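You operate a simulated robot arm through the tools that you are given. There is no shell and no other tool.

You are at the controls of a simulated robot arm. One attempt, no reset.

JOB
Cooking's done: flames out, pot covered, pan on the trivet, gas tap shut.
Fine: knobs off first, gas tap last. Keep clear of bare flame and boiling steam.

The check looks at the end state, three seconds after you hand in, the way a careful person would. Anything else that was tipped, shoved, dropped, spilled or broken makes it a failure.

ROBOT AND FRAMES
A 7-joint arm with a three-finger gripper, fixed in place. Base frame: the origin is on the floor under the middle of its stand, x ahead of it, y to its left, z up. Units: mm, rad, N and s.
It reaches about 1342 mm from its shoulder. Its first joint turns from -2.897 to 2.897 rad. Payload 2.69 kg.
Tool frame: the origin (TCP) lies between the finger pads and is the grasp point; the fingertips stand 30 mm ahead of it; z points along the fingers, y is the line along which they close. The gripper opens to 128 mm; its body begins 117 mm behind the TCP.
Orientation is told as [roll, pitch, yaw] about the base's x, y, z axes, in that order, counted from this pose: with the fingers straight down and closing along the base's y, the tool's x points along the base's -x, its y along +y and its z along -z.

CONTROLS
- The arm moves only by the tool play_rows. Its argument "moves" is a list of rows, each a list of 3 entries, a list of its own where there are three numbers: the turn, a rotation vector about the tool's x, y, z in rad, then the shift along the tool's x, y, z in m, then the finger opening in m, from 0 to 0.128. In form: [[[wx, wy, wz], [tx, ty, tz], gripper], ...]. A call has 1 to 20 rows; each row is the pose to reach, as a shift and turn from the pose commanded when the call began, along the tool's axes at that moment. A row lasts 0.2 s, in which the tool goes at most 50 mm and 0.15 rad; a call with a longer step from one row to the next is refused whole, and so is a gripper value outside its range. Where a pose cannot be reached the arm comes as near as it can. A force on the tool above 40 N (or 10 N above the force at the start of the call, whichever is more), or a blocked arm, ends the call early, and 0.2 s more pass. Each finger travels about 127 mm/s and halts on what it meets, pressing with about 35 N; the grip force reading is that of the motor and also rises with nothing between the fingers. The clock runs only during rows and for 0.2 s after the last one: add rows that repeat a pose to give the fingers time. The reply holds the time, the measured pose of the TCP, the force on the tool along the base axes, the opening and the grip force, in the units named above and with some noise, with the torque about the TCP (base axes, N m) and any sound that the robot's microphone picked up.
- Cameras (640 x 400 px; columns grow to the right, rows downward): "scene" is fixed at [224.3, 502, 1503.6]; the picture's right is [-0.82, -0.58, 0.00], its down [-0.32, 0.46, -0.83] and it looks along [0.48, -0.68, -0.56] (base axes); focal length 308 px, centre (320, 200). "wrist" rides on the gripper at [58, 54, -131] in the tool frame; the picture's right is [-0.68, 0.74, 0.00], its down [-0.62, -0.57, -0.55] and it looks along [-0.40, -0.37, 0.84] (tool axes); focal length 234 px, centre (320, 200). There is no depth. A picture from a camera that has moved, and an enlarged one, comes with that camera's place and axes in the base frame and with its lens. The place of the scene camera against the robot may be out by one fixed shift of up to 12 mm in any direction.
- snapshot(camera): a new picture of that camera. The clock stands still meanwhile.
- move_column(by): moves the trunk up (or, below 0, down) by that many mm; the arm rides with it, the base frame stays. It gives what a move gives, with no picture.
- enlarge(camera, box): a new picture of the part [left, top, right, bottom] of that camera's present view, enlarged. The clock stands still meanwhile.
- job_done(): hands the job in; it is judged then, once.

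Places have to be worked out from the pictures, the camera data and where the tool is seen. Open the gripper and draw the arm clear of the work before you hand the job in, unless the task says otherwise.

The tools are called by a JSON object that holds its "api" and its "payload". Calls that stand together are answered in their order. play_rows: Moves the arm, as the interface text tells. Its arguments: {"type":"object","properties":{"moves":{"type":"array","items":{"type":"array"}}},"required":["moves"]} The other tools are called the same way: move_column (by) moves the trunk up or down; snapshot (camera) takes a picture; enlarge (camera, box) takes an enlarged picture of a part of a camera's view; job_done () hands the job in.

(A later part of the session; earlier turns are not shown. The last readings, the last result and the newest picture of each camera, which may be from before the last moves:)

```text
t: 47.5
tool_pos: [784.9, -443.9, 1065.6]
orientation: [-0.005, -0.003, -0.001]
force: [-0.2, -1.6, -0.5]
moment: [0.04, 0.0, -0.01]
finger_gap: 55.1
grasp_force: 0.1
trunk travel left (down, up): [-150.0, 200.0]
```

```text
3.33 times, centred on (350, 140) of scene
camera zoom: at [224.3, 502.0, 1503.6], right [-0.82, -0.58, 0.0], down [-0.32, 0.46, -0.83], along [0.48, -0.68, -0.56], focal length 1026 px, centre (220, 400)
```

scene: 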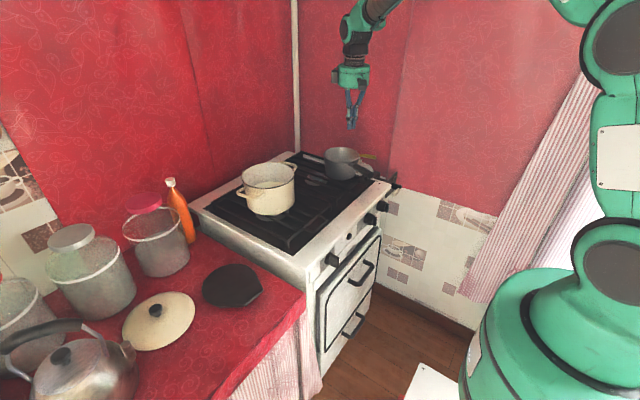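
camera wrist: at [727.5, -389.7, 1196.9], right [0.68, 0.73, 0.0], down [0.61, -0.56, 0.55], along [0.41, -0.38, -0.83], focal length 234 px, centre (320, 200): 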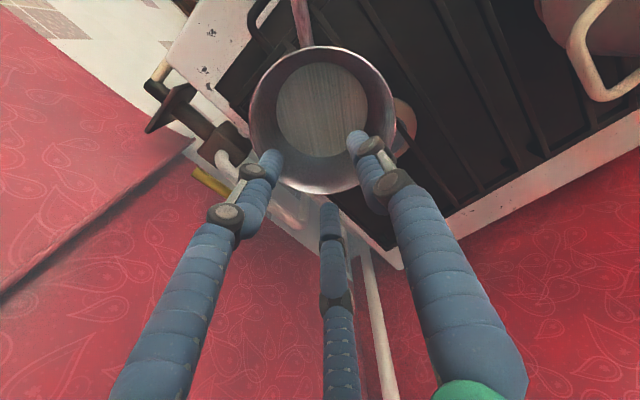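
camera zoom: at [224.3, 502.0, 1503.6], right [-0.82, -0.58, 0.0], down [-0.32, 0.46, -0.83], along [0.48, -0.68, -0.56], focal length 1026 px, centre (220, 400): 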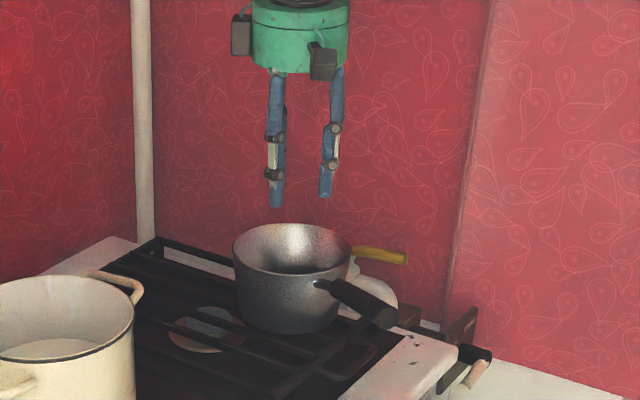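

Refit from directly above gives the centre (781, -436.5). I correct by (-4, +7) mm and lower the half-closed fingers into the empty pan, tips stopping ~30 mm above its floor.

{"api": "play_rows", "payload": {"moves": [[[0, 0, 0], [0.004, 0.0072, 0.01], 0.055], [[0, 0, 0], [0.004, 0.0072, 0.04], 0.055], [[0, 0, 0], [0.004, 0.0072, 0.07], 0.055], [[0, 0, 0], [0.004, 0.0072, 0.1], 0.055], [[0, 0, 0], [0.004, 0.0072, 0.125], 0.055], [[0, 0, 0], [0.004, 0.0072, 0.125], 0.055]]}}

{"api": "snapshot", "payload": {"camera": "wrist"}}

{"api": "enlarge", "payload": {"camera": "scene", "box": [290, 80, 410, 200]}}

```text
t: 48.9
tool_pos: [779.1, -437.5, 938.2]
orientation: [-0.008, -0.003, -0.003]
force: [0.5, 0.5, 0.3]
moment: [0.0, 0.01, 0.03]
finger_gap: 55.1
grasp_force: 0.1
trunk travel left (down, up): [-150.0, 200.0]
```

```text
taken
camera wrist: at [721.1, -382.3, 1069.5], right [0.68, 0.74, 0.0], down [0.61, -0.56, 0.55], along [0.41, -0.38, -0.83], focal length 234 px, centre (320, 200)
```

wrist: 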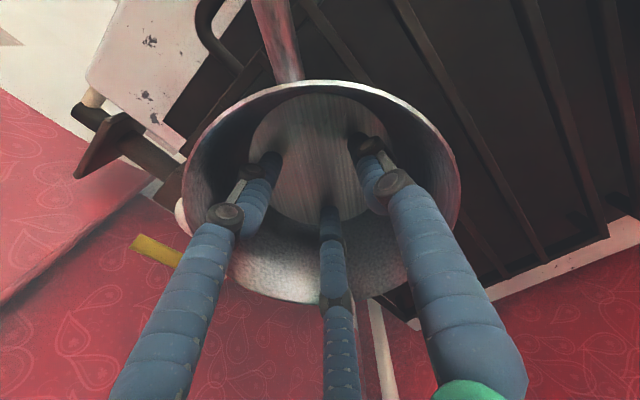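

```text
3.33 times, centred on (350, 140) of scene
camera zoom: at [224.3, 502.0, 1503.6], right [-0.82, -0.58, 0.0], down [-0.32, 0.46, -0.83], along [0.48, -0.68, -0.56], focal length 1026 px, centre (220, 400)
```

zoom: 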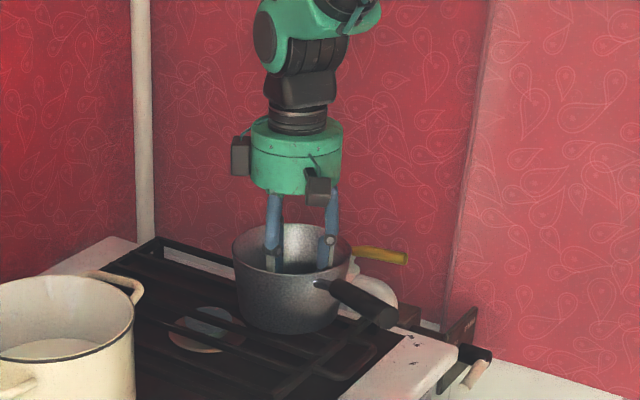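

The fingers are well inside with no contact force. I spread them slowly until they press against the inner wall.

{"api": "play_rows", "payload": {"moves": [[[0, 0, 0], [0, 0, 0], 0.062], [[0, 0, 0], [0, 0, 0], 0.068], [[0, 0, 0], [0, 0, 0], 0.074], [[0, 0, 0], [0, 0, 0], 0.08], [[0, 0, 0], [0, 0, 0], 0.085], [[0, 0, 0], [0, 0, 0], 0.09], [[0, 0, 0], [0, 0, 0], 0.095], [[0, 0, 0], [0, 0, 0], 0.1], [[0, 0, 0], [0, 0, 0], 0.11], [[0, 0, 0], [0, 0, 0], 0.12], [[0, 0, 0], [0, 0, 0], 0.128], [[0, 0, 0], [0, 0, 0], 0.128]]}}

{"api": "snapshot", "payload": {"camera": "wrist"}}

{"api": "enlarge", "payload": {"camera": "scene", "box": [290, 80, 410, 200]}}

```text
t: 51.5
tool_pos: [777.9, -435.6, 938.9]
orientation: [-0.005, -0.004, -0.001]
force: [1.0, 0.2, -9.0]
moment: [-0.02, -0.08, -0.02]
finger_gap: 101.2
grasp_force: 0.2
trunk travel left (down, up): [-150.0, 200.0]
```

```text
taken
camera wrist: at [720.9, -382.3, 1068.6], right [0.68, 0.74, 0.0], down [0.61, -0.56, 0.55], along [0.41, -0.38, -0.83], focal length 234 px, centre (320, 200)
```

wrist: 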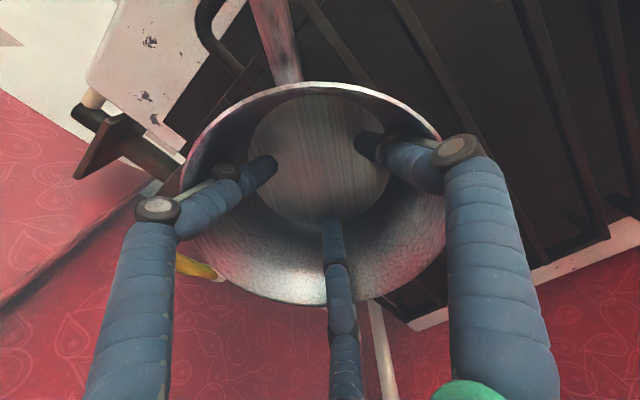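

```text
3.33 times, centred on (350, 140) of scene
camera zoom: at [224.3, 502.0, 1503.6], right [-0.82, -0.58, 0.0], down [-0.32, 0.46, -0.83], along [0.48, -0.68, -0.56], focal length 1026 px, centre (220, 400)
```

zoom: 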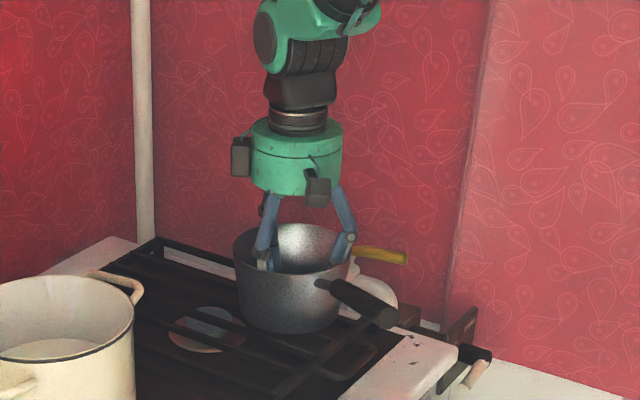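

The fingers stopped at a 101 mm gap against the wall and already carry ~9 N. I test-lift slowly by 12 mm.

{"api": "play_rows", "payload": {"moves": [[[0, 0, 0], [0, 0, -0.001], 0.128], [[0, 0, 0], [0, 0, -0.003], 0.128], [[0, 0, 0], [0, 0, -0.005], 0.128], [[0, 0, 0], [0, 0, -0.007], 0.128], [[0, 0, 0], [0, 0, -0.009], 0.128], [[0, 0, 0], [0, 0, -0.011], 0.128], [[0, 0, 0], [0, 0, -0.012], 0.128], [[0, 0, 0], [0, 0, -0.012], 0.128], [[0, 0, 0], [0, 0, -0.012], 0.128], [[0, 0, 0], [0, 0, -0.012], 0.128]]}}

{"api": "enlarge", "payload": {"camera": "scene", "box": [290, 80, 410, 200]}}

{"api": "snapshot", "payload": {"camera": "wrist"}}

```text
t: 53.7
tool_pos: [777.3, -435.7, 951.0]
orientation: [-0.007, -0.004, -0.002]
force: [0.7, 0.2, 5.2]
moment: [-0.04, 0.03, 0.01]
finger_gap: 130.8
grasp_force: 0.1
trunk travel left (down, up): [-150.0, 200.0]
```

```text
3.33 times, centred on (350, 140) of scene
camera zoom: at [224.3, 502.0, 1503.6], right [-0.82, -0.58, 0.0], down [-0.32, 0.46, -0.83], along [0.48, -0.68, -0.56], focal length 1026 px, centre (220, 400)
```

zoom: 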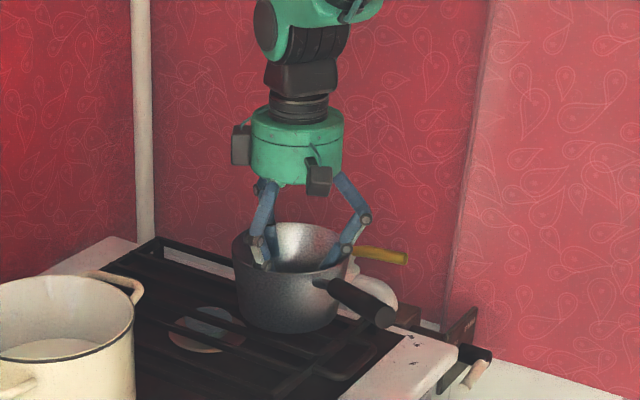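

```text
taken
camera wrist: at [720.2, -381.4, 1081.7], right [0.68, 0.74, 0.0], down [0.61, -0.56, 0.56], along [0.41, -0.38, -0.83], focal length 234 px, centre (320, 200)
```

wrist: 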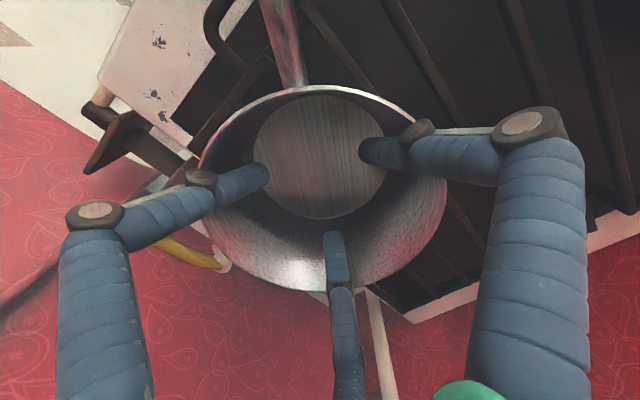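

The fingers flexed and slid up the flared wall (gap 131) – the pan did not lift. I relax, go deeper into the pan, and try a gentler spread so the finger segments stay upright.

{"api": "play_rows", "payload": {"moves": [[[0, 0, 0], [0, 0, 0], 0.11], [[0, 0, 0], [0, 0, 0], 0.09], [[0, 0, 0], [0, 0, 0], 0.07], [[0, 0, 0], [0, 0, 0], 0.07], [[0, 0, 0], [0, 0, 0.008], 0.07], [[0, 0, 0], [0, 0, 0.016], 0.07], [[0, 0, 0], [0, 0, 0.022], 0.07], [[0, 0, 0], [0, 0, 0.026], 0.07], [[0, 0, 0], [0, 0, 0.026], 0.07]]}}

{"api": "snapshot", "payload": {"camera": "wrist"}}

{"api": "enlarge", "payload": {"camera": "scene", "box": [290, 80, 410, 200]}}

```text
t: 55.7
tool_pos: [776.9, -435.2, 926.2]
orientation: [-0.008, -0.003, -0.003]
force: [-0.4, -0.1, 0.6]
moment: [-0.03, 0.01, -0.01]
finger_gap: 70.0
grasp_force: 0.1
trunk travel left (down, up): [-150.0, 200.0]
```

```text
taken
camera wrist: at [720.9, -381.9, 1056.4], right [0.68, 0.74, 0.0], down [0.61, -0.56, 0.55], along [0.41, -0.38, -0.83], focal length 234 px, centre (320, 200)
```

wrist: 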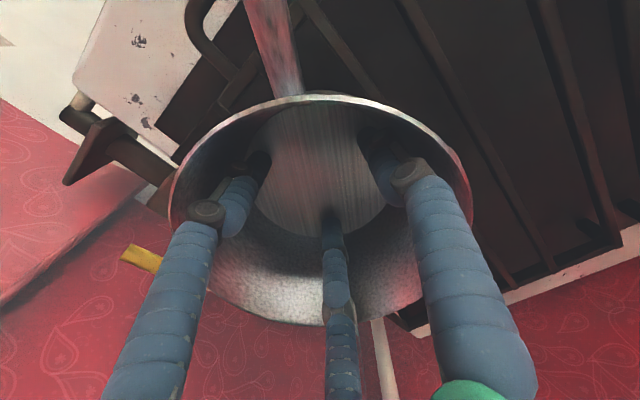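

```text
3.33 times, centred on (350, 140) of scene
camera zoom: at [224.3, 502.0, 1503.6], right [-0.82, -0.58, 0.0], down [-0.32, 0.46, -0.83], along [0.48, -0.68, -0.56], focal length 1026 px, centre (220, 400)
```

zoom: 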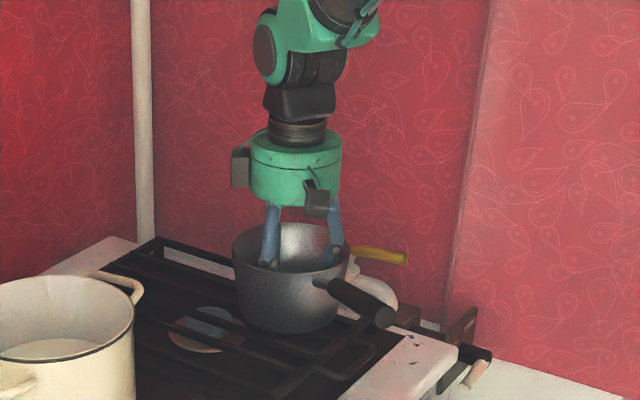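

Fingers are deeper now with no contact. I open in small steps and read the load.

{"api": "play_rows", "payload": {"moves": [[[0, 0, 0], [0, 0, 0], 0.075], [[0, 0, 0], [0, 0, 0], 0.08], [[0, 0, 0], [0, 0, 0], 0.083], [[0, 0, 0], [0, 0, 0], 0.083]]}}

{"api": "play_rows", "payload": {"moves": [[[0, 0, 0], [0, 0, 0], 0.086], [[0, 0, 0], [0, 0, 0], 0.088], [[0, 0, 0], [0, 0, 0], 0.088]]}}

{"api": "play_rows", "payload": {"moves": [[[0, 0, 0], [0, 0, 0], 0.09], [[0, 0, 0], [0, 0, 0], 0.092], [[0, 0, 0], [0, 0, 0], 0.092]]}}

{"api": "snapshot", "payload": {"camera": "wrist"}}

```text
t: 56.7
tool_pos: [779.6, -435.5, 927.0]
orientation: [-0.008, -0.002, -0.001]
force: [1.5, 0.5, -0.2]
moment: [-0.04, -0.02, -0.04]
finger_gap: 81.2
grasp_force: 0.0
trunk travel left (down, up): [-150.0, 200.0]
```

```text
t: 57.5
tool_pos: [779.0, -435.7, 926.2]
orientation: [-0.007, -0.004, -0.003]
force: [1.8, -0.9, -1.6]
moment: [-0.02, -0.01, 0.05]
finger_gap: 86.8
grasp_force: 0.1
trunk travel left (down, up): [-150.0, 200.0]
```

```text
t: 58.3
tool_pos: [778.8, -434.4, 925.4]
orientation: [-0.008, -0.003, -0.001]
force: [3.1, 1.5, -2.4]
moment: [-0.07, 0.07, 0.01]
finger_gap: 88.7
grasp_force: 0.1
trunk travel left (down, up): [-150.0, 200.0]
```

```text
taken
camera wrist: at [721.1, -381.7, 1056.3], right [0.68, 0.74, 0.0], down [0.61, -0.56, 0.55], along [0.41, -0.38, -0.83], focal length 234 px, centre (320, 200)
```

wrist: 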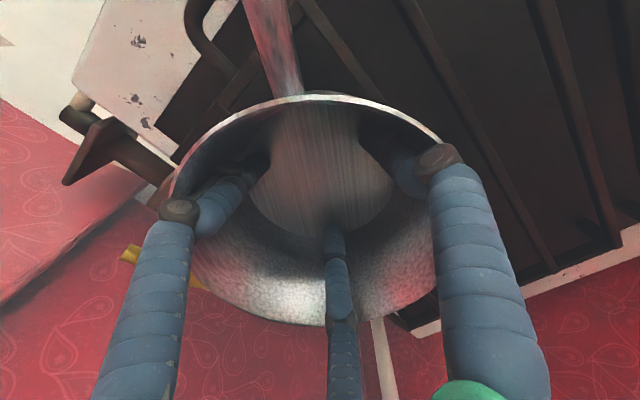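

Contact began around 80 mm; load builds gently. I raise the spread command slightly to 0.098 and test-lift 5 mm.

{"api": "play_rows", "payload": {"moves": [[[0, 0, 0], [0, 0, 0], 0.095], [[0, 0, 0], [0, 0, 0], 0.098], [[0, 0, 0], [0, 0, 0], 0.098], [[0, 0, 0], [0, 0, -0.001], 0.098], [[0, 0, 0], [0, 0, -0.002], 0.098], [[0, 0, 0], [0, 0, -0.003], 0.098], [[0, 0, 0], [0, 0, -0.004], 0.098], [[0, 0, 0], [0, 0, -0.005], 0.098], [[0, 0, 0], [0, 0, -0.005], 0.098], [[0, 0, 0], [0, 0, -0.005], 0.098]]}}

{"api": "snapshot", "payload": {"camera": "wrist"}}

{"api": "enlarge", "payload": {"camera": "scene", "box": [290, 80, 410, 200]}}

```text
t: 60.5
tool_pos: [778.1, -435.0, 930.5]
orientation: [-0.007, -0.003, -0.002]
force: [-0.2, 1.1, -4.1]
moment: [-0.07, -0.02, 0.02]
finger_gap: 91.2
grasp_force: 0.1
trunk travel left (down, up): [-150.0, 200.0]
```

```text
taken
camera wrist: at [720.8, -381.6, 1061.3], right [0.68, 0.74, 0.0], down [0.61, -0.56, 0.55], along [0.41, -0.38, -0.83], focal length 234 px, centre (320, 200)
```

wrist: 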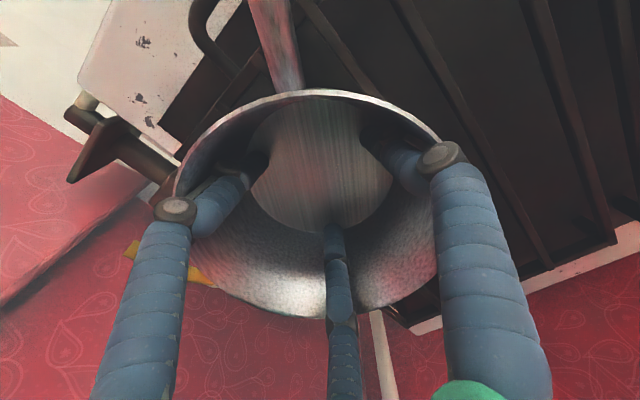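

```text
3.33 times, centred on (350, 140) of scene
camera zoom: at [224.3, 502.0, 1503.6], right [-0.82, -0.58, 0.0], down [-0.32, 0.46, -0.83], along [0.48, -0.68, -0.56], focal length 1026 px, centre (220, 400)
```

zoom: 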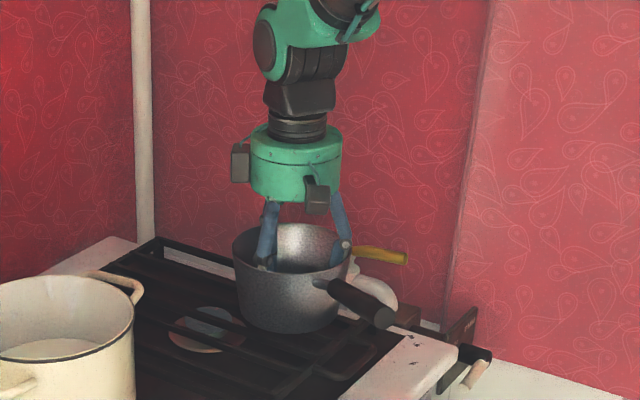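

The load stays below the pan's weight and the fingers creep, so an inside grip won't work. I withdraw the fingers cleanly and go back to the viewing pose to re-measure the handle for a tilted grip (thumb on top, two fingers underneath), much closer to the pan.

{"api": "play_rows", "payload": {"moves": [[[0, 0, 0], [0, 0, 0], 0.08], [[0, 0, 0], [0, 0, 0], 0.06], [[0, 0, 0], [0, 0, 0], 0.055], [[0, 0, 0], [0, 0, -0.02], 0.055], [[0, 0, 0], [0, 0, -0.05], 0.055], [[0, 0, 0], [0, 0, -0.09], 0.055], [[0, 0, 0], [0, 0, -0.13], 0.055], [[0, 0, -0.105], [0.0194, 0.0214, -0.147], 0.07], [[0, 0, -0.21], [0.0388, 0.0428, -0.164], 0.09], [[0, 0, -0.315], [0.0582, 0.0642, -0.181], 0.11], [[0, 0, -0.42], [0.0776, 0.0856, -0.198], 0.128], [[0, 0, -0.524], [0.097, 0.107, -0.216], 0.128], [[0, 0, -0.524], [0.097, 0.107, -0.216], 0.128]]}}

{"api": "snapshot", "payload": {"camera": "wrist"}}

{"api": "enlarge", "payload": {"camera": "wrist", "box": [200, 10, 360, 250]}}

{"api": "enlarge", "payload": {"camera": "scene", "box": [310, 130, 410, 200]}}

```text
t: 63.3
tool_pos: [679.8, -329.4, 1147.0]
orientation: [-0.008, -0.001, 0.523]
force: [-0.4, 0.7, 0.8]
moment: [-0.05, -0.01, -0.03]
finger_gap: 128.0
grasp_force: 0.0
trunk travel left (down, up): [-150.0, 200.0]
```

```text
taken
camera wrist: at [602.0, -310.7, 1277.0], right [0.22, 0.98, -0.01], down [0.81, -0.18, 0.55], along [0.54, -0.12, -0.83], focal length 234 px, centre (320, 200)
```

wrist: 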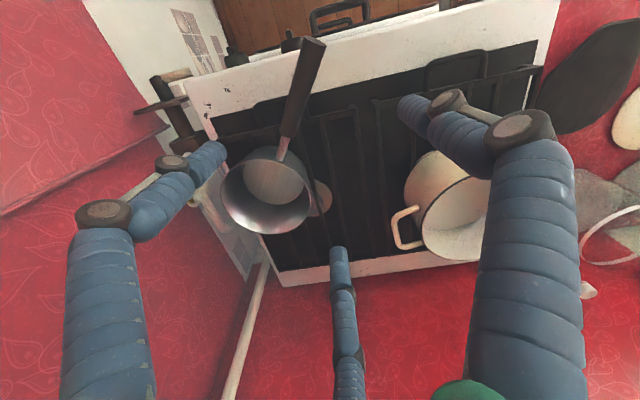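

```text
1.67 times, centred on (280, 130) of wrist
camera zoom: at [602.0, -310.7, 1277.0], right [0.22, 0.98, -0.01], down [0.81, -0.18, 0.55], along [0.54, -0.12, -0.83], focal length 390 px, centre (387, 317)
```

zoom: 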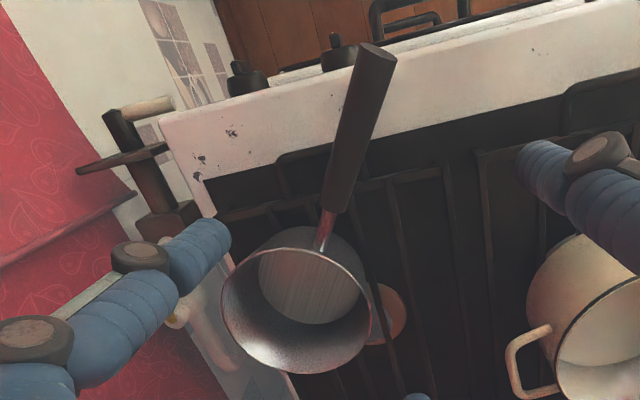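

```text
5.71 times, centred on (360, 165) of scene
camera zoom: at [224.3, 502.0, 1503.6], right [-0.82, -0.58, 0.0], down [-0.32, 0.46, -0.83], along [0.48, -0.68, -0.56], focal length 1759 px, centre (91, 400)
```

zoom: 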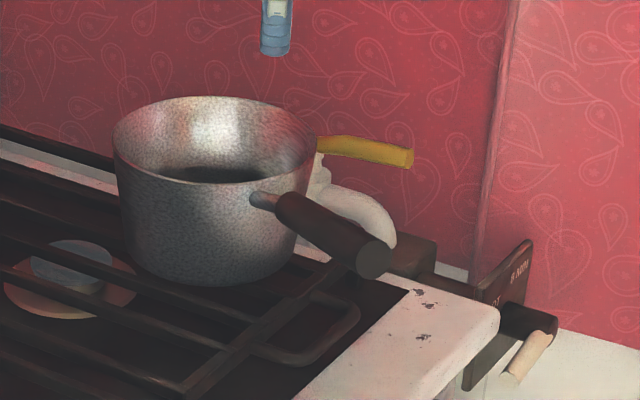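

Handle re-measured: azimuth ≈146°, black grip from (690, -379, 972) rising to (598, -316, 994). I go above a point 126 mm from the pan centre, yaw -34°, opening 70 mm, staying high first.

{"api": "play_rows", "payload": {"moves": [[[0, 0, 0.124], [0.0031, -0.0041, 0.0097], 0.12], [[0, 0, 0.248], [0.0062, -0.0082, 0.0193], 0.11], [[0, 0, 0.372], [0.0094, -0.0122, 0.029], 0.1], [[0, 0, 0.496], [0.0125, -0.0163, 0.0387], 0.09], [[0, 0, 0.62], [0.0156, -0.0204, 0.0483], 0.08], [[0, 0, 0.744], [0.0187, -0.0245, 0.058], 0.07], [[0, 0, 0.868], [0.0219, -0.0285, 0.0677], 0.07], [[0, 0, 0.992], [0.025, -0.0326, 0.0773], 0.07], [[0, 0, 1.116], [0.0281, -0.0367, 0.087], 0.07], [[0, 0, 1.116], [0.0281, -0.0367, 0.087], 0.07]]}}

{"api": "snapshot", "payload": {"camera": "wrist"}}

{"api": "enlarge", "payload": {"camera": "scene", "box": [290, 80, 430, 200]}}

```text
t: 65.5
tool_pos: [674.3, -374.1, 1059.6]
orientation: [-0.004, -0.008, -0.596]
force: [0.6, -1.5, -0.4]
moment: [0.01, 0.02, 0.0]
finger_gap: 70.1
grasp_force: 0.0
trunk travel left (down, up): [-150.0, 200.0]
```

```text
taken
camera wrist: at [656.7, -296.5, 1190.1], right [0.97, 0.23, 0.0], down [0.19, -0.81, 0.55], along [0.13, -0.54, -0.83], focal length 234 px, centre (320, 200)
```

wrist: 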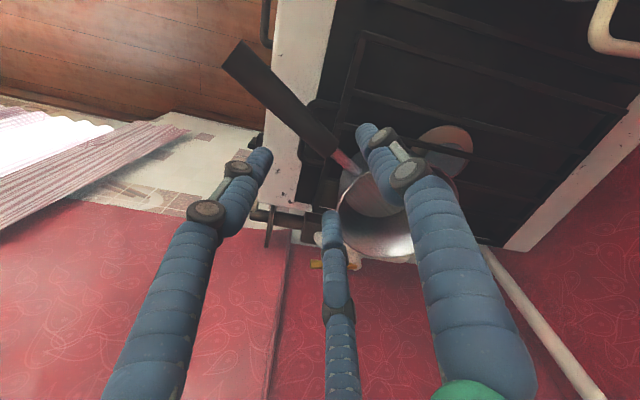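

```text
3.33 times, centred on (360, 140) of scene
camera zoom: at [224.3, 502.0, 1503.6], right [-0.82, -0.58, 0.0], down [-0.32, 0.46, -0.83], along [0.48, -0.68, -0.56], focal length 1026 px, centre (187, 400)
```

zoom: 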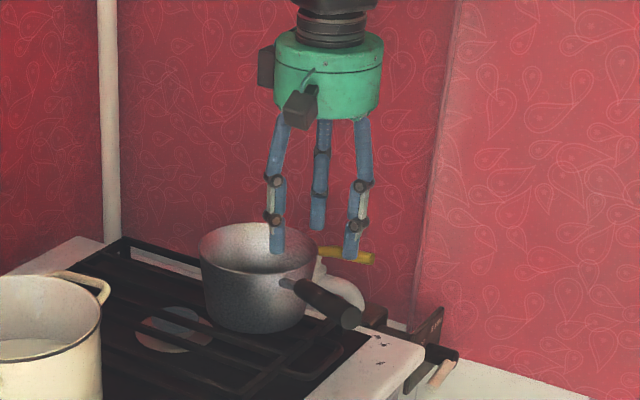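

The hover is aligned (handle axis ~4 mm to the thumb side). I shift 3 mm and descend so the handle sits between the fingers.

{"api": "play_rows", "payload": {"moves": [[[0, 0, 0], [0, -0.0028, 0.02], 0.07], [[0, 0, 0], [0, -0.0028, 0.045], 0.07], [[0, 0, 0], [0, -0.0028, 0.065], 0.07], [[0, 0, 0], [0, -0.0028, 0.082], 0.07], [[0, 0, 0], [0, -0.0028, 0.0946], 0.07], [[0, 0, 0], [0, -0.0028, 0.0946], 0.07]]}}

{"api": "snapshot", "payload": {"camera": "wrist"}}

{"api": "enlarge", "payload": {"camera": "scene", "box": [290, 80, 430, 200]}}

```text
t: 66.9
tool_pos: [675.1, -376.5, 961.7]
orientation: [-0.005, -0.006, -0.593]
force: [-0.3, -0.2, -0.4]
moment: [-0.01, 0.02, 0.05]
finger_gap: 69.7
grasp_force: 0.1
trunk travel left (down, up): [-150.0, 200.0]
```

```text
taken
camera wrist: at [656.5, -299.5, 1094.2], right [0.97, 0.23, 0.0], down [0.19, -0.81, 0.55], along [0.13, -0.54, -0.83], focal length 234 px, centre (320, 200)
```

wrist: 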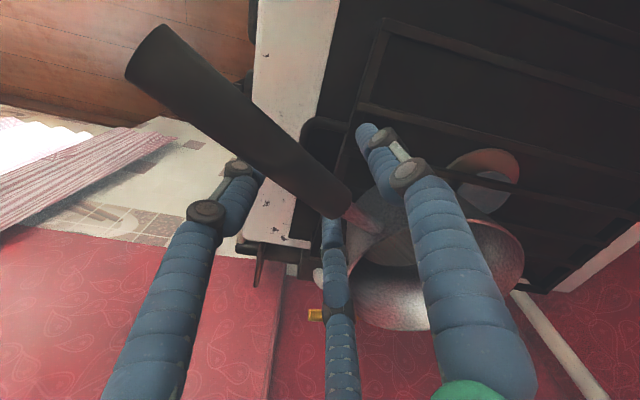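

```text
3.33 times, centred on (360, 140) of scene
camera zoom: at [224.3, 502.0, 1503.6], right [-0.82, -0.58, 0.0], down [-0.32, 0.46, -0.83], along [0.48, -0.68, -0.56], focal length 1026 px, centre (187, 400)
```

zoom: 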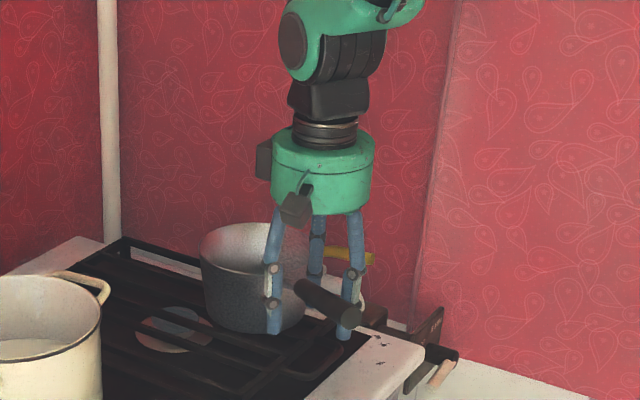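

The handle is between thumb (left) and the two fingers (right). Now I roll the tool ~50° about the handle axis so the thumb comes on top and the two fingers underneath.

{"api": "play_rows", "payload": {"moves": [[[-0.1088, 0.0225, 0.0105], [0.0003, 0.0014, 0.0006], 0.07], [[-0.2175, 0.045, 0.021], [0.0006, 0.0028, 0.0012], 0.07], [[-0.3263, 0.0675, 0.0315], [0.0009, 0.0042, 0.0015], 0.07], [[-0.435, 0.09, 0.042], [0.0012, 0.0057, 0.0017], 0.07], [[-0.5438, 0.1125, 0.0525], [0.0015, 0.0072, 0.0017], 0.07], [[-0.6525, 0.135, 0.063], [0.0018, 0.0087, 0.0016], 0.07], [[-0.7613, 0.1575, 0.0735], [0.0021, 0.0101, 0.0013], 0.07], [[-0.87, 0.18, 0.084], [0.0024, 0.0116, 0.0009], 0.07], [[-0.87, 0.18, 0.084], [0.0024, 0.0116, 0.0009], 0.07]]}}

{"api": "snapshot", "payload": {"camera": "wrist"}}

{"api": "enlarge", "payload": {"camera": "scene", "box": [290, 80, 430, 200]}}

{"api": "snapshot", "payload": {"camera": "scene"}}

```text
t: 68.9
tool_pos: [678.5, -368.4, 962.9]
orientation: [0.872, 0.186, -0.592]
force: [-1.0, -0.2, 0.2]
moment: [0.03, -0.04, 0.01]
finger_gap: 70.5
grasp_force: 0.2
trunk travel left (down, up): [-150.0, 200.0]
```

```text
taken
camera wrist: at [615.2, -402.7, 1098.0], right [0.9, -0.04, 0.43], down [0.05, -0.98, -0.19], along [0.43, 0.19, -0.88], focal length 234 px, centre (320, 200)
```

wrist: 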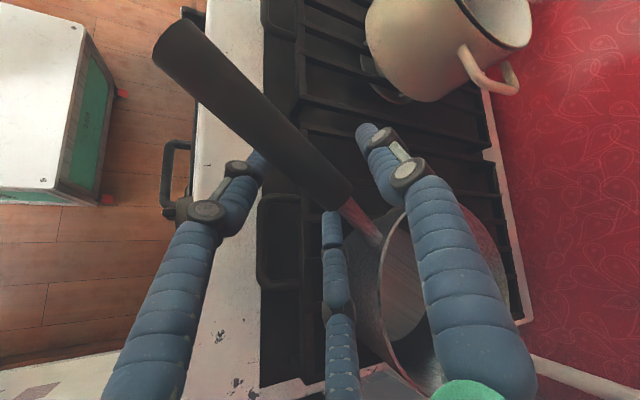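

```text
3.33 times, centred on (360, 140) of scene
camera zoom: at [224.3, 502.0, 1503.6], right [-0.82, -0.58, 0.0], down [-0.32, 0.46, -0.83], along [0.48, -0.68, -0.56], focal length 1026 px, centre (187, 400)
```

zoom: 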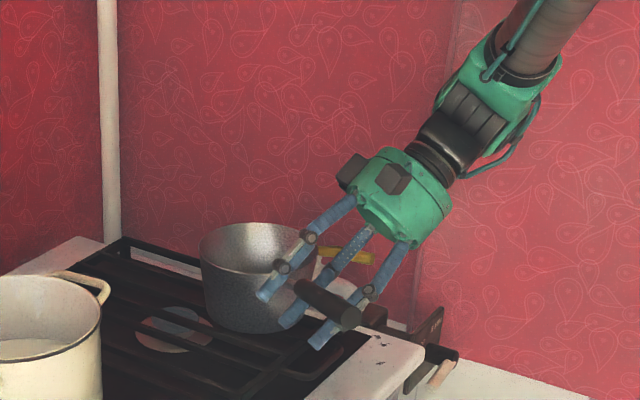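

```text
taken
```

scene: 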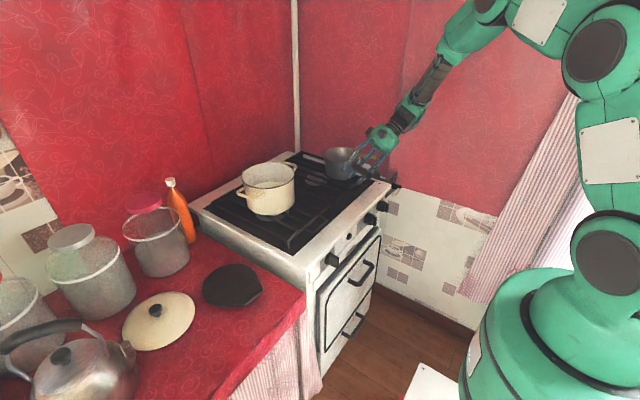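

The tilted pose is reached exactly and the arm is clear. I shift 6 mm toward the pan and 3 mm thumb-ward to centre the handle, then close to just before contact and read the force.

{"api": "play_rows", "payload": {"moves": [[[0, 0, 0], [-0.003, 0.0015, 0.0], 0.065], [[0, 0, 0], [-0.006, 0.003, 0.0], 0.06], [[0, 0, 0], [-0.006, 0.003, 0.0], 0.054], [[0, 0, 0], [-0.006, 0.003, 0.0], 0.048], [[0, 0, 0], [-0.006, 0.003, 0.0], 0.044], [[0, 0, 0], [-0.006, 0.003, 0.0], 0.044]]}}

{"api": "snapshot", "payload": {"camera": "wrist"}}

{"api": "enlarge", "payload": {"camera": "scene", "box": [320, 130, 400, 200]}}

```text
t: 70.3
tool_pos: [685.6, -367.9, 963.5]
orientation: [0.869, 0.185, -0.593]
force: [-0.2, -0.3, -0.5]
moment: [0.01, -0.02, 0.02]
finger_gap: 44.0
grasp_force: 0.2
trunk travel left (down, up): [-150.0, 200.0]
```

```text
taken
camera wrist: at [621.7, -403.3, 1099.2], right [0.9, -0.04, 0.43], down [0.05, -0.98, -0.19], along [0.43, 0.19, -0.88], focal length 234 px, centre (320, 200)
```

wrist: 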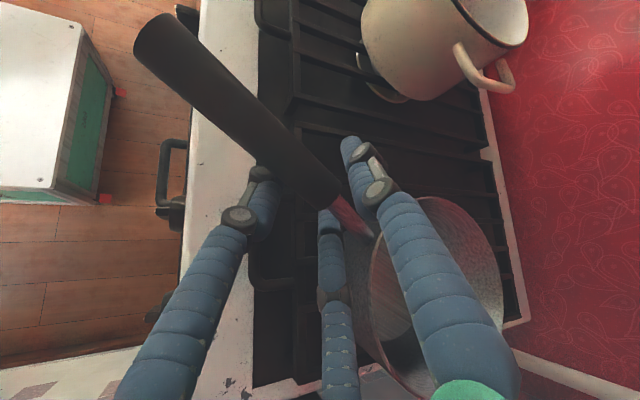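

```text
5.71 times, centred on (360, 165) of scene
camera zoom: at [224.3, 502.0, 1503.6], right [-0.82, -0.58, 0.0], down [-0.32, 0.46, -0.83], along [0.48, -0.68, -0.56], focal length 1759 px, centre (91, 400)
```

zoom: 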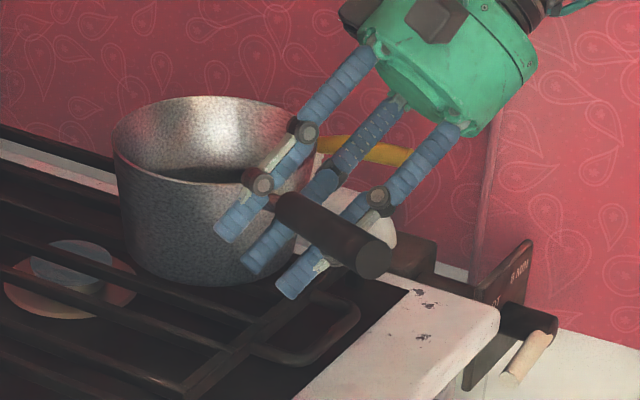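

No contact yet at a 44 mm gap; the handle lies properly between thumb and the two fingers. I continue closing slowly to a full grip.

{"api": "play_rows", "payload": {"moves": [[[0, 0, 0], [0, 0, 0], 0.041], [[0, 0, 0], [0, 0, 0], 0.038], [[0, 0, 0], [0, 0, 0], 0.035], [[0, 0, 0], [0, 0, 0], 0.032], [[0, 0, 0], [0, 0, 0], 0.029], [[0, 0, 0], [0, 0, 0], 0.026], [[0, 0, 0], [0, 0, 0], 0.023], [[0, 0, 0], [0, 0, 0], 0.02], [[0, 0, 0], [0, 0, 0], 0.015], [[0, 0, 0], [0, 0, 0], 0.01], [[0, 0, 0], [0, 0, 0], 0.0], [[0, 0, 0], [0, 0, 0], 0.0], [[0, 0, 0], [0, 0, 0], 0.0]]}}

{"api": "snapshot", "payload": {"camera": "wrist"}}

{"api": "enlarge", "payload": {"camera": "scene", "box": [320, 130, 400, 200]}}

```text
t: 73.1
tool_pos: [685.4, -367.5, 965.3]
orientation: [0.869, 0.184, -0.594]
force: [-1.8, 3.2, -0.6]
moment: [-0.06, -0.25, 0.18]
finger_gap: 35.6
grasp_force: 34.9
trunk travel left (down, up): [-150.0, 200.0]
```

```text
taken
camera wrist: at [621.5, -403.2, 1099.2], right [0.9, -0.04, 0.43], down [0.05, -0.98, -0.19], along [0.43, 0.19, -0.88], focal length 234 px, centre (320, 200)
```

wrist: 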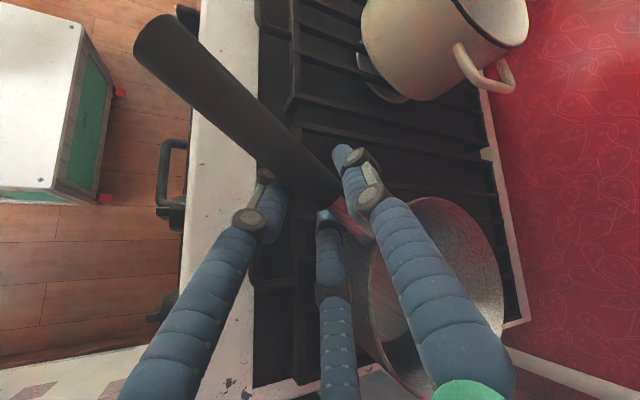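

```text
5.71 times, centred on (360, 165) of scene
camera zoom: at [224.3, 502.0, 1503.6], right [-0.82, -0.58, 0.0], down [-0.32, 0.46, -0.83], along [0.48, -0.68, -0.56], focal length 1759 px, centre (91, 400)
```

zoom: 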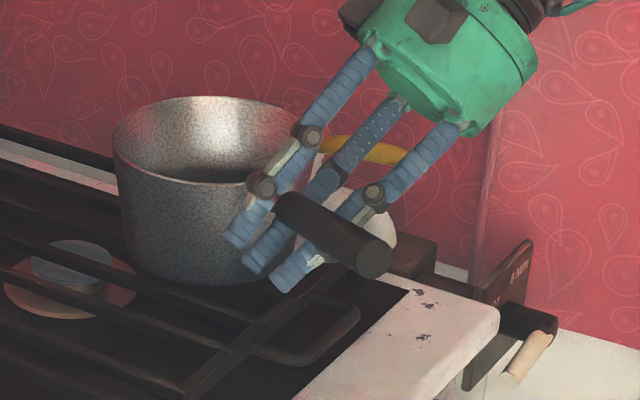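

Firm grip at a 35.6 mm gap, pan undisturbed. I test-lift 10 mm straight up slowly and hold a second.

{"api": "play_rows", "payload": {"moves": [[[0, 0, 0], [0.0003, 0.0011, -0.0009], 0.0], [[0, 0, 0], [0.0006, 0.0023, -0.0019], 0.0], [[0, 0, 0], [0.0009, 0.0034, -0.0028], 0.0], [[0, 0, 0], [0.0011, 0.0045, -0.0038], 0.0], [[0, 0, 0], [0.0014, 0.0056, -0.0047], 0.0], [[0, 0, 0], [0.0017, 0.0068, -0.0057], 0.0], [[0, 0, 0], [0.0019, 0.0075, -0.0063], 0.0], [[0, 0, 0], [0.0019, 0.0075, -0.0063], 0.0], [[0, 0, 0], [0.0019, 0.0075, -0.0063], 0.0], [[0, 0, 0], [0.0019, 0.0075, -0.0063], 0.0], [[0, 0, 0], [0.0019, 0.0075, -0.0063], 0.0]]}}

{"api": "enlarge", "payload": {"camera": "scene", "box": [320, 130, 400, 200]}}

{"api": "snapshot", "payload": {"camera": "wrist"}}

```text
t: 75.5
tool_pos: [684.1, -368.0, 974.5]
orientation: [0.869, 0.184, -0.593]
force: [4.8, 0.7, 1.6]
moment: [-0.37, -0.26, 0.44]
finger_gap: 34.3
grasp_force: 34.7
trunk travel left (down, up): [-150.0, 200.0]
```

```text
5.71 times, centred on (360, 165) of scene
camera zoom: at [224.3, 502.0, 1503.6], right [-0.82, -0.58, 0.0], down [-0.32, 0.46, -0.83], along [0.48, -0.68, -0.56], focal length 1759 px, centre (91, 400)
```

zoom: 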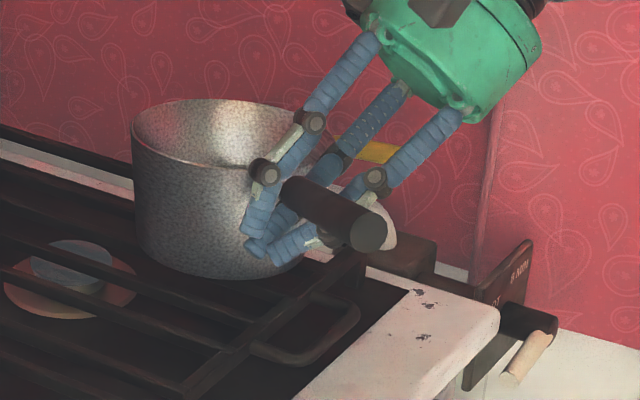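

```text
taken
camera wrist: at [620.6, -403.3, 1109.1], right [0.9, -0.04, 0.43], down [0.05, -0.98, -0.19], along [0.43, 0.19, -0.88], focal length 234 px, centre (320, 200)
```

wrist: 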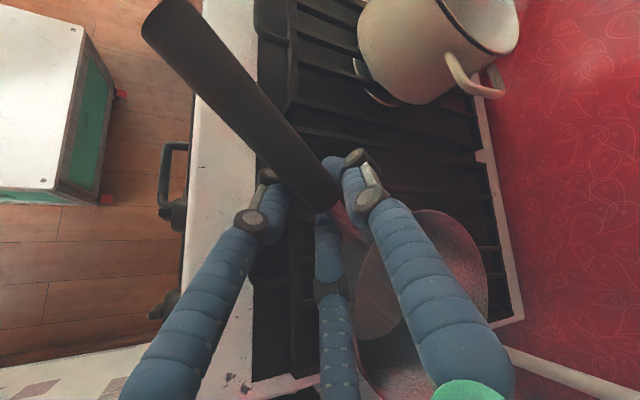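

The load reads ~0 N and the handle end tipped up: the pan-side finger is under the thin ferrule and isn't supporting. I lower back 10 mm and open gently, then will regrip ~22 mm further out where all three fingers are on the thick black grip.

{"api": "play_rows", "payload": {"moves": [[[0, 0, 0], [-0.0005, -0.0019, 0.0016], 0.0], [[0, 0, 0], [-0.001, -0.0038, 0.0032], 0.0], [[0, 0, 0], [-0.0014, -0.0056, 0.0047], 0.0], [[0, 0, 0], [-0.0019, -0.0075, 0.0063], 0.0], [[0, 0, 0], [-0.0019, -0.0075, 0.0063], 0.02], [[0, 0, 0], [-0.0019, -0.0075, 0.0063], 0.035], [[0, 0, 0], [-0.0019, -0.0075, 0.0063], 0.045], [[0, 0, 0], [-0.0019, -0.0075, 0.0063], 0.055], [[0, 0, 0], [-0.0019, -0.0075, 0.0063], 0.066], [[0, 0, 0], [-0.0019, -0.0075, 0.0063], 0.066]]}}

{"api": "snapshot", "payload": {"camera": "wrist"}}

{"api": "enlarge", "payload": {"camera": "scene", "box": [320, 130, 400, 200]}}

```text
t: 77.7
tool_pos: [683.9, -367.1, 963.6]
orientation: [0.87, 0.185, -0.595]
force: [-0.5, 0.0, 0.5]
moment: [-0.02, -0.01, 0.0]
finger_gap: 66.1
grasp_force: 0.0
trunk travel left (down, up): [-150.0, 200.0]
```

```text
taken
camera wrist: at [620.6, -402.6, 1099.1], right [0.9, -0.04, 0.43], down [0.05, -0.98, -0.19], along [0.43, 0.19, -0.88], focal length 234 px, centre (320, 200)
```

wrist: 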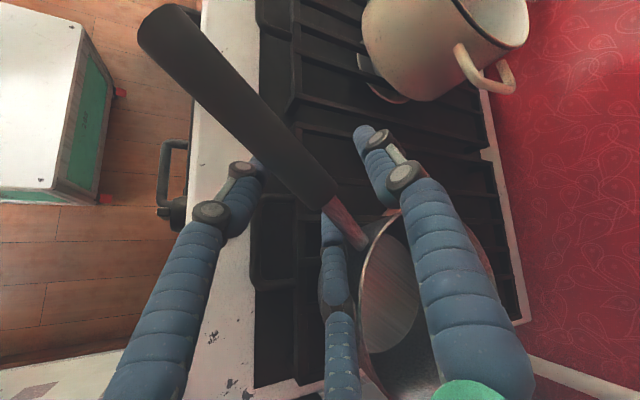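

```text
5.71 times, centred on (360, 165) of scene
camera zoom: at [224.3, 502.0, 1503.6], right [-0.82, -0.58, 0.0], down [-0.32, 0.46, -0.83], along [0.48, -0.68, -0.56], focal length 1759 px, centre (91, 400)
```

zoom: 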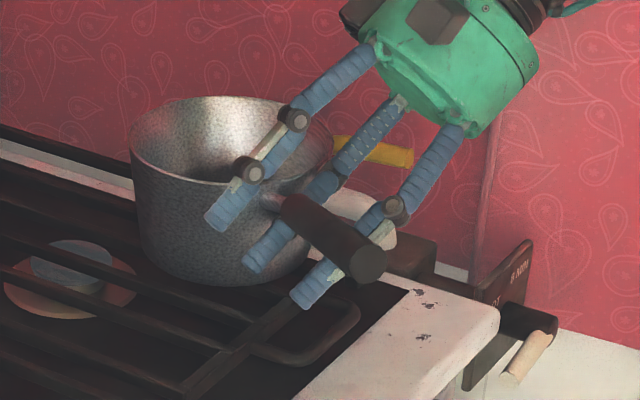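

The pan is flat again, handle azimuth ≈144°, boundary of the black grip at (688, -374). I slide 22 mm outward along the handle and add 10° more tilt so the closing direction is nearly vertical, then close.

{"api": "play_rows", "payload": {"moves": [[[-0.058, 0, 0], [0.008, 0.0005, 0.0003], 0.066], [[-0.117, 0, 0], [0.015, 0.001, 0.0006], 0.066], [[-0.175, 0, 0], [0.022, 0.0016, 0.0009], 0.066], [[-0.175, 0, 0], [0.022, 0.0016, 0.0009], 0.06], [[-0.175, 0, 0], [0.022, 0.0016, 0.0009], 0.054], [[-0.175, 0, 0], [0.022, 0.0016, 0.0009], 0.048], [[-0.175, 0, 0], [0.022, 0.0016, 0.0009], 0.044], [[-0.175, 0, 0], [0.022, 0.0016, 0.0009], 0.044]]}}

{"api": "snapshot", "payload": {"camera": "wrist"}}

{"api": "enlarge", "payload": {"camera": "scene", "box": [320, 130, 400, 200]}}

```text
t: 79.5
tool_pos: [669.0, -353.0, 970.6]
orientation: [1.046, 0.186, -0.594]
force: [0.2, 1.0, 0.6]
moment: [-0.01, -0.02, 0.02]
finger_gap: 44.2
grasp_force: 0.0
trunk travel left (down, up): [-150.0, 200.0]
```

```text
taken
camera wrist: at [591.2, -405.2, 1091.4], right [0.86, -0.13, 0.5], down [0.04, -0.95, -0.32], along [0.52, 0.3, -0.8], focal length 234 px, centre (320, 200)
```

wrist: 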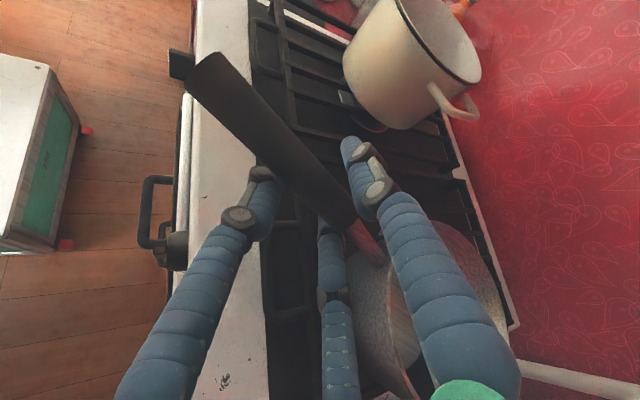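

```text
5.71 times, centred on (360, 165) of scene
camera zoom: at [224.3, 502.0, 1503.6], right [-0.82, -0.58, 0.0], down [-0.32, 0.46, -0.83], along [0.48, -0.68, -0.56], focal length 1759 px, centre (91, 400)
```

zoom: 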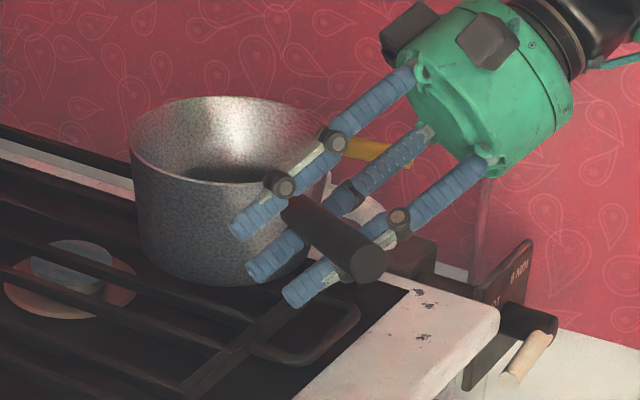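

The handle is centred; the pan-side finger would still be close to the ferrule edge, so I slide 5 mm more outward and then close fully.

{"api": "play_rows", "payload": {"moves": [[[0, 0, 0], [0.005, 0, 0], 0.044], [[0, 0, 0], [0.005, 0, 0], 0.041], [[0, 0, 0], [0.005, 0, 0], 0.038], [[0, 0, 0], [0.005, 0, 0], 0.035], [[0, 0, 0], [0.005, 0, 0], 0.032], [[0, 0, 0], [0.005, 0, 0], 0.029], [[0, 0, 0], [0.005, 0, 0], 0.026], [[0, 0, 0], [0.005, 0, 0], 0.02], [[0, 0, 0], [0.005, 0, 0], 0.01], [[0, 0, 0], [0.005, 0, 0], 0.0], [[0, 0, 0], [0.005, 0, 0], 0.0], [[0, 0, 0], [0.005, 0, 0], 0.0]]}}

{"api": "snapshot", "payload": {"camera": "wrist"}}

{"api": "enlarge", "payload": {"camera": "scene", "box": [320, 130, 400, 200]}}

```text
t: 82.1
tool_pos: [664.3, -352.0, 970.9]
orientation: [1.045, 0.186, -0.594]
force: [-2.1, -1.6, -0.6]
moment: [0.41, 0.5, -0.32]
finger_gap: 36.4
grasp_force: 35.1
trunk travel left (down, up): [-150.0, 200.0]
```

```text
taken
camera wrist: at [587.4, -403.1, 1091.6], right [0.86, -0.13, 0.5], down [0.04, -0.95, -0.32], along [0.52, 0.3, -0.8], focal length 234 px, centre (320, 200)
```

wrist: 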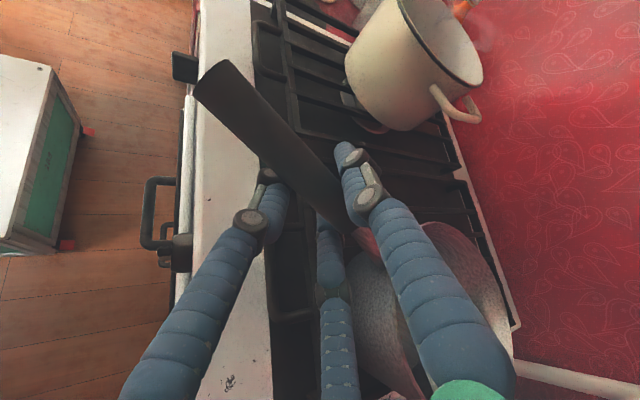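

```text
5.71 times, centred on (360, 165) of scene
camera zoom: at [224.3, 502.0, 1503.6], right [-0.82, -0.58, 0.0], down [-0.32, 0.46, -0.83], along [0.48, -0.68, -0.56], focal length 1759 px, centre (91, 400)
```

zoom: 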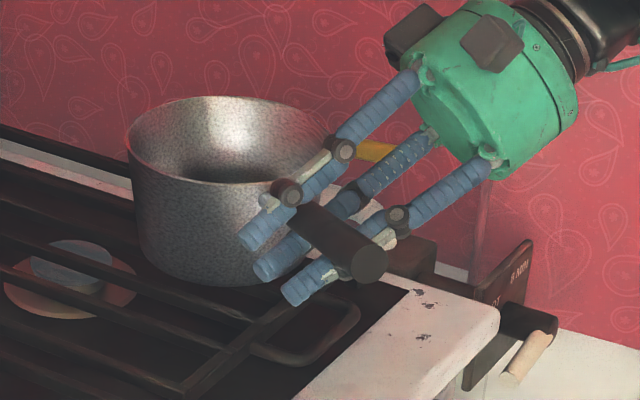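

Now the moment (+0.41, +0.50) shows the grip carrying the pan's weight torque in the right sense. I test-lift 12 mm slowly and hold.

{"api": "play_rows", "payload": {"moves": [[[0, 0, 0], [0.0002, 0.0009, -0.0005], 0.0], [[0, 0, 0], [0.0005, 0.0021, -0.0012], 0.0], [[0, 0, 0], [0.0008, 0.0034, -0.002], 0.0], [[0, 0, 0], [0.001, 0.0047, -0.0027], 0.0], [[0, 0, 0], [0.0013, 0.006, -0.0035], 0.0], [[0, 0, 0], [0.0016, 0.0073, -0.0042], 0.0], [[0, 0, 0], [0.0019, 0.0085, -0.0049], 0.0], [[0, 0, 0], [0.0021, 0.0096, -0.0055], 0.0], [[0, 0, 0], [0.0022, 0.0102, -0.0059], 0.0], [[0, 0, 0], [0.0022, 0.0102, -0.0059], 0.0], [[0, 0, 0], [0.0022, 0.0102, -0.0059], 0.0], [[0, 0, 0], [0.0022, 0.0102, -0.0059], 0.0]]}}

{"api": "enlarge", "payload": {"camera": "scene", "box": [320, 130, 400, 200]}}

{"api": "snapshot", "payload": {"camera": "wrist"}}

```text
t: 84.7
tool_pos: [663.9, -350.9, 983.4]
orientation: [1.045, 0.185, -0.594]
force: [0.1, -0.1, -11.7]
moment: [0.9, 1.06, -0.04]
finger_gap: 36.6
grasp_force: 35.2
trunk travel left (down, up): [-150.0, 200.0]
```

```text
5.71 times, centred on (360, 165) of scene
camera zoom: at [224.3, 502.0, 1503.6], right [-0.82, -0.58, 0.0], down [-0.32, 0.46, -0.83], along [0.48, -0.68, -0.56], focal length 1759 px, centre (91, 400)
```

zoom: 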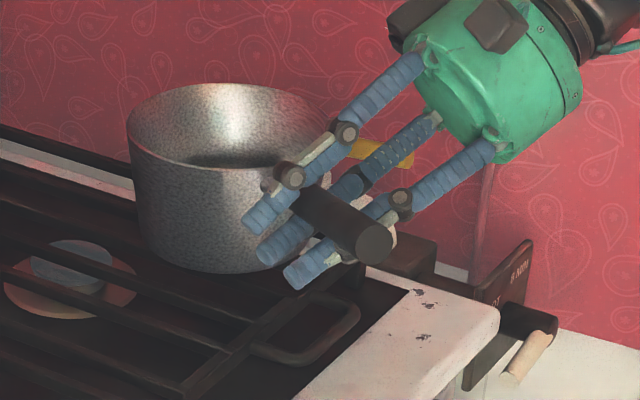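

```text
taken
camera wrist: at [586.4, -403.3, 1103.2], right [0.86, -0.13, 0.5], down [0.04, -0.94, -0.32], along [0.52, 0.3, -0.8], focal length 234 px, centre (320, 200)
```

wrist: 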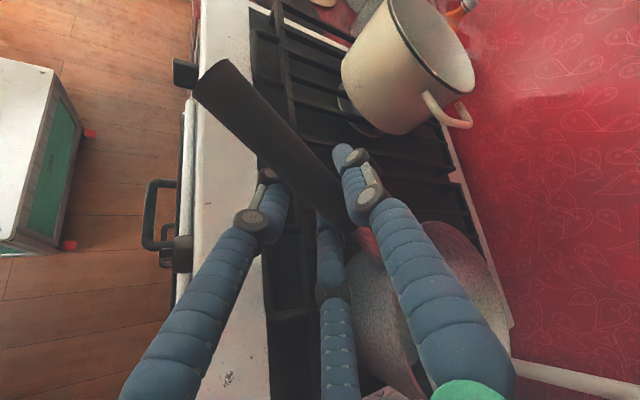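

The pan hangs level at 11.7 N / 1.39 N·m. Before travelling I hold two seconds more to check for any creep in the grip.

{"api": "play_rows", "payload": {"moves": [[[0, 0, 0], [0, 0, 0], 0.0], [[0, 0, 0], [0, 0, 0], 0.0], [[0, 0, 0], [0, 0, 0], 0.0], [[0, 0, 0], [0, 0, 0], 0.0], [[0, 0, 0], [0, 0, 0], 0.0], [[0, 0, 0], [0, 0, 0], 0.0], [[0, 0, 0], [0, 0, 0], 0.0], [[0, 0, 0], [0, 0, 0], 0.0], [[0, 0, 0], [0, 0, 0], 0.0], [[0, 0, 0], [0, 0, 0], 0.0]]}}

{"api": "enlarge", "payload": {"camera": "scene", "box": [320, 130, 400, 200]}}

```text
t: 86.9
tool_pos: [663.3, -351.4, 981.5]
orientation: [1.046, 0.185, -0.594]
force: [0.3, -0.2, -10.2]
moment: [0.87, 1.05, -0.03]
finger_gap: 36.4
grasp_force: 34.8
trunk travel left (down, up): [-150.0, 200.0]
```

```text
5.71 times, centred on (360, 165) of scene
camera zoom: at [224.3, 502.0, 1503.6], right [-0.82, -0.58, 0.0], down [-0.32, 0.46, -0.83], along [0.48, -0.68, -0.56], focal length 1759 px, centre (91, 400)
```

zoom: 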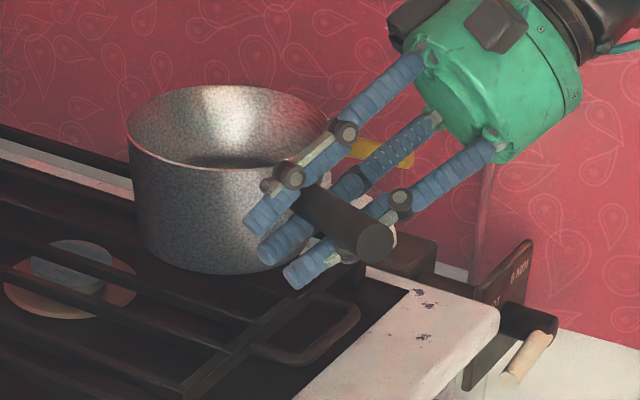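

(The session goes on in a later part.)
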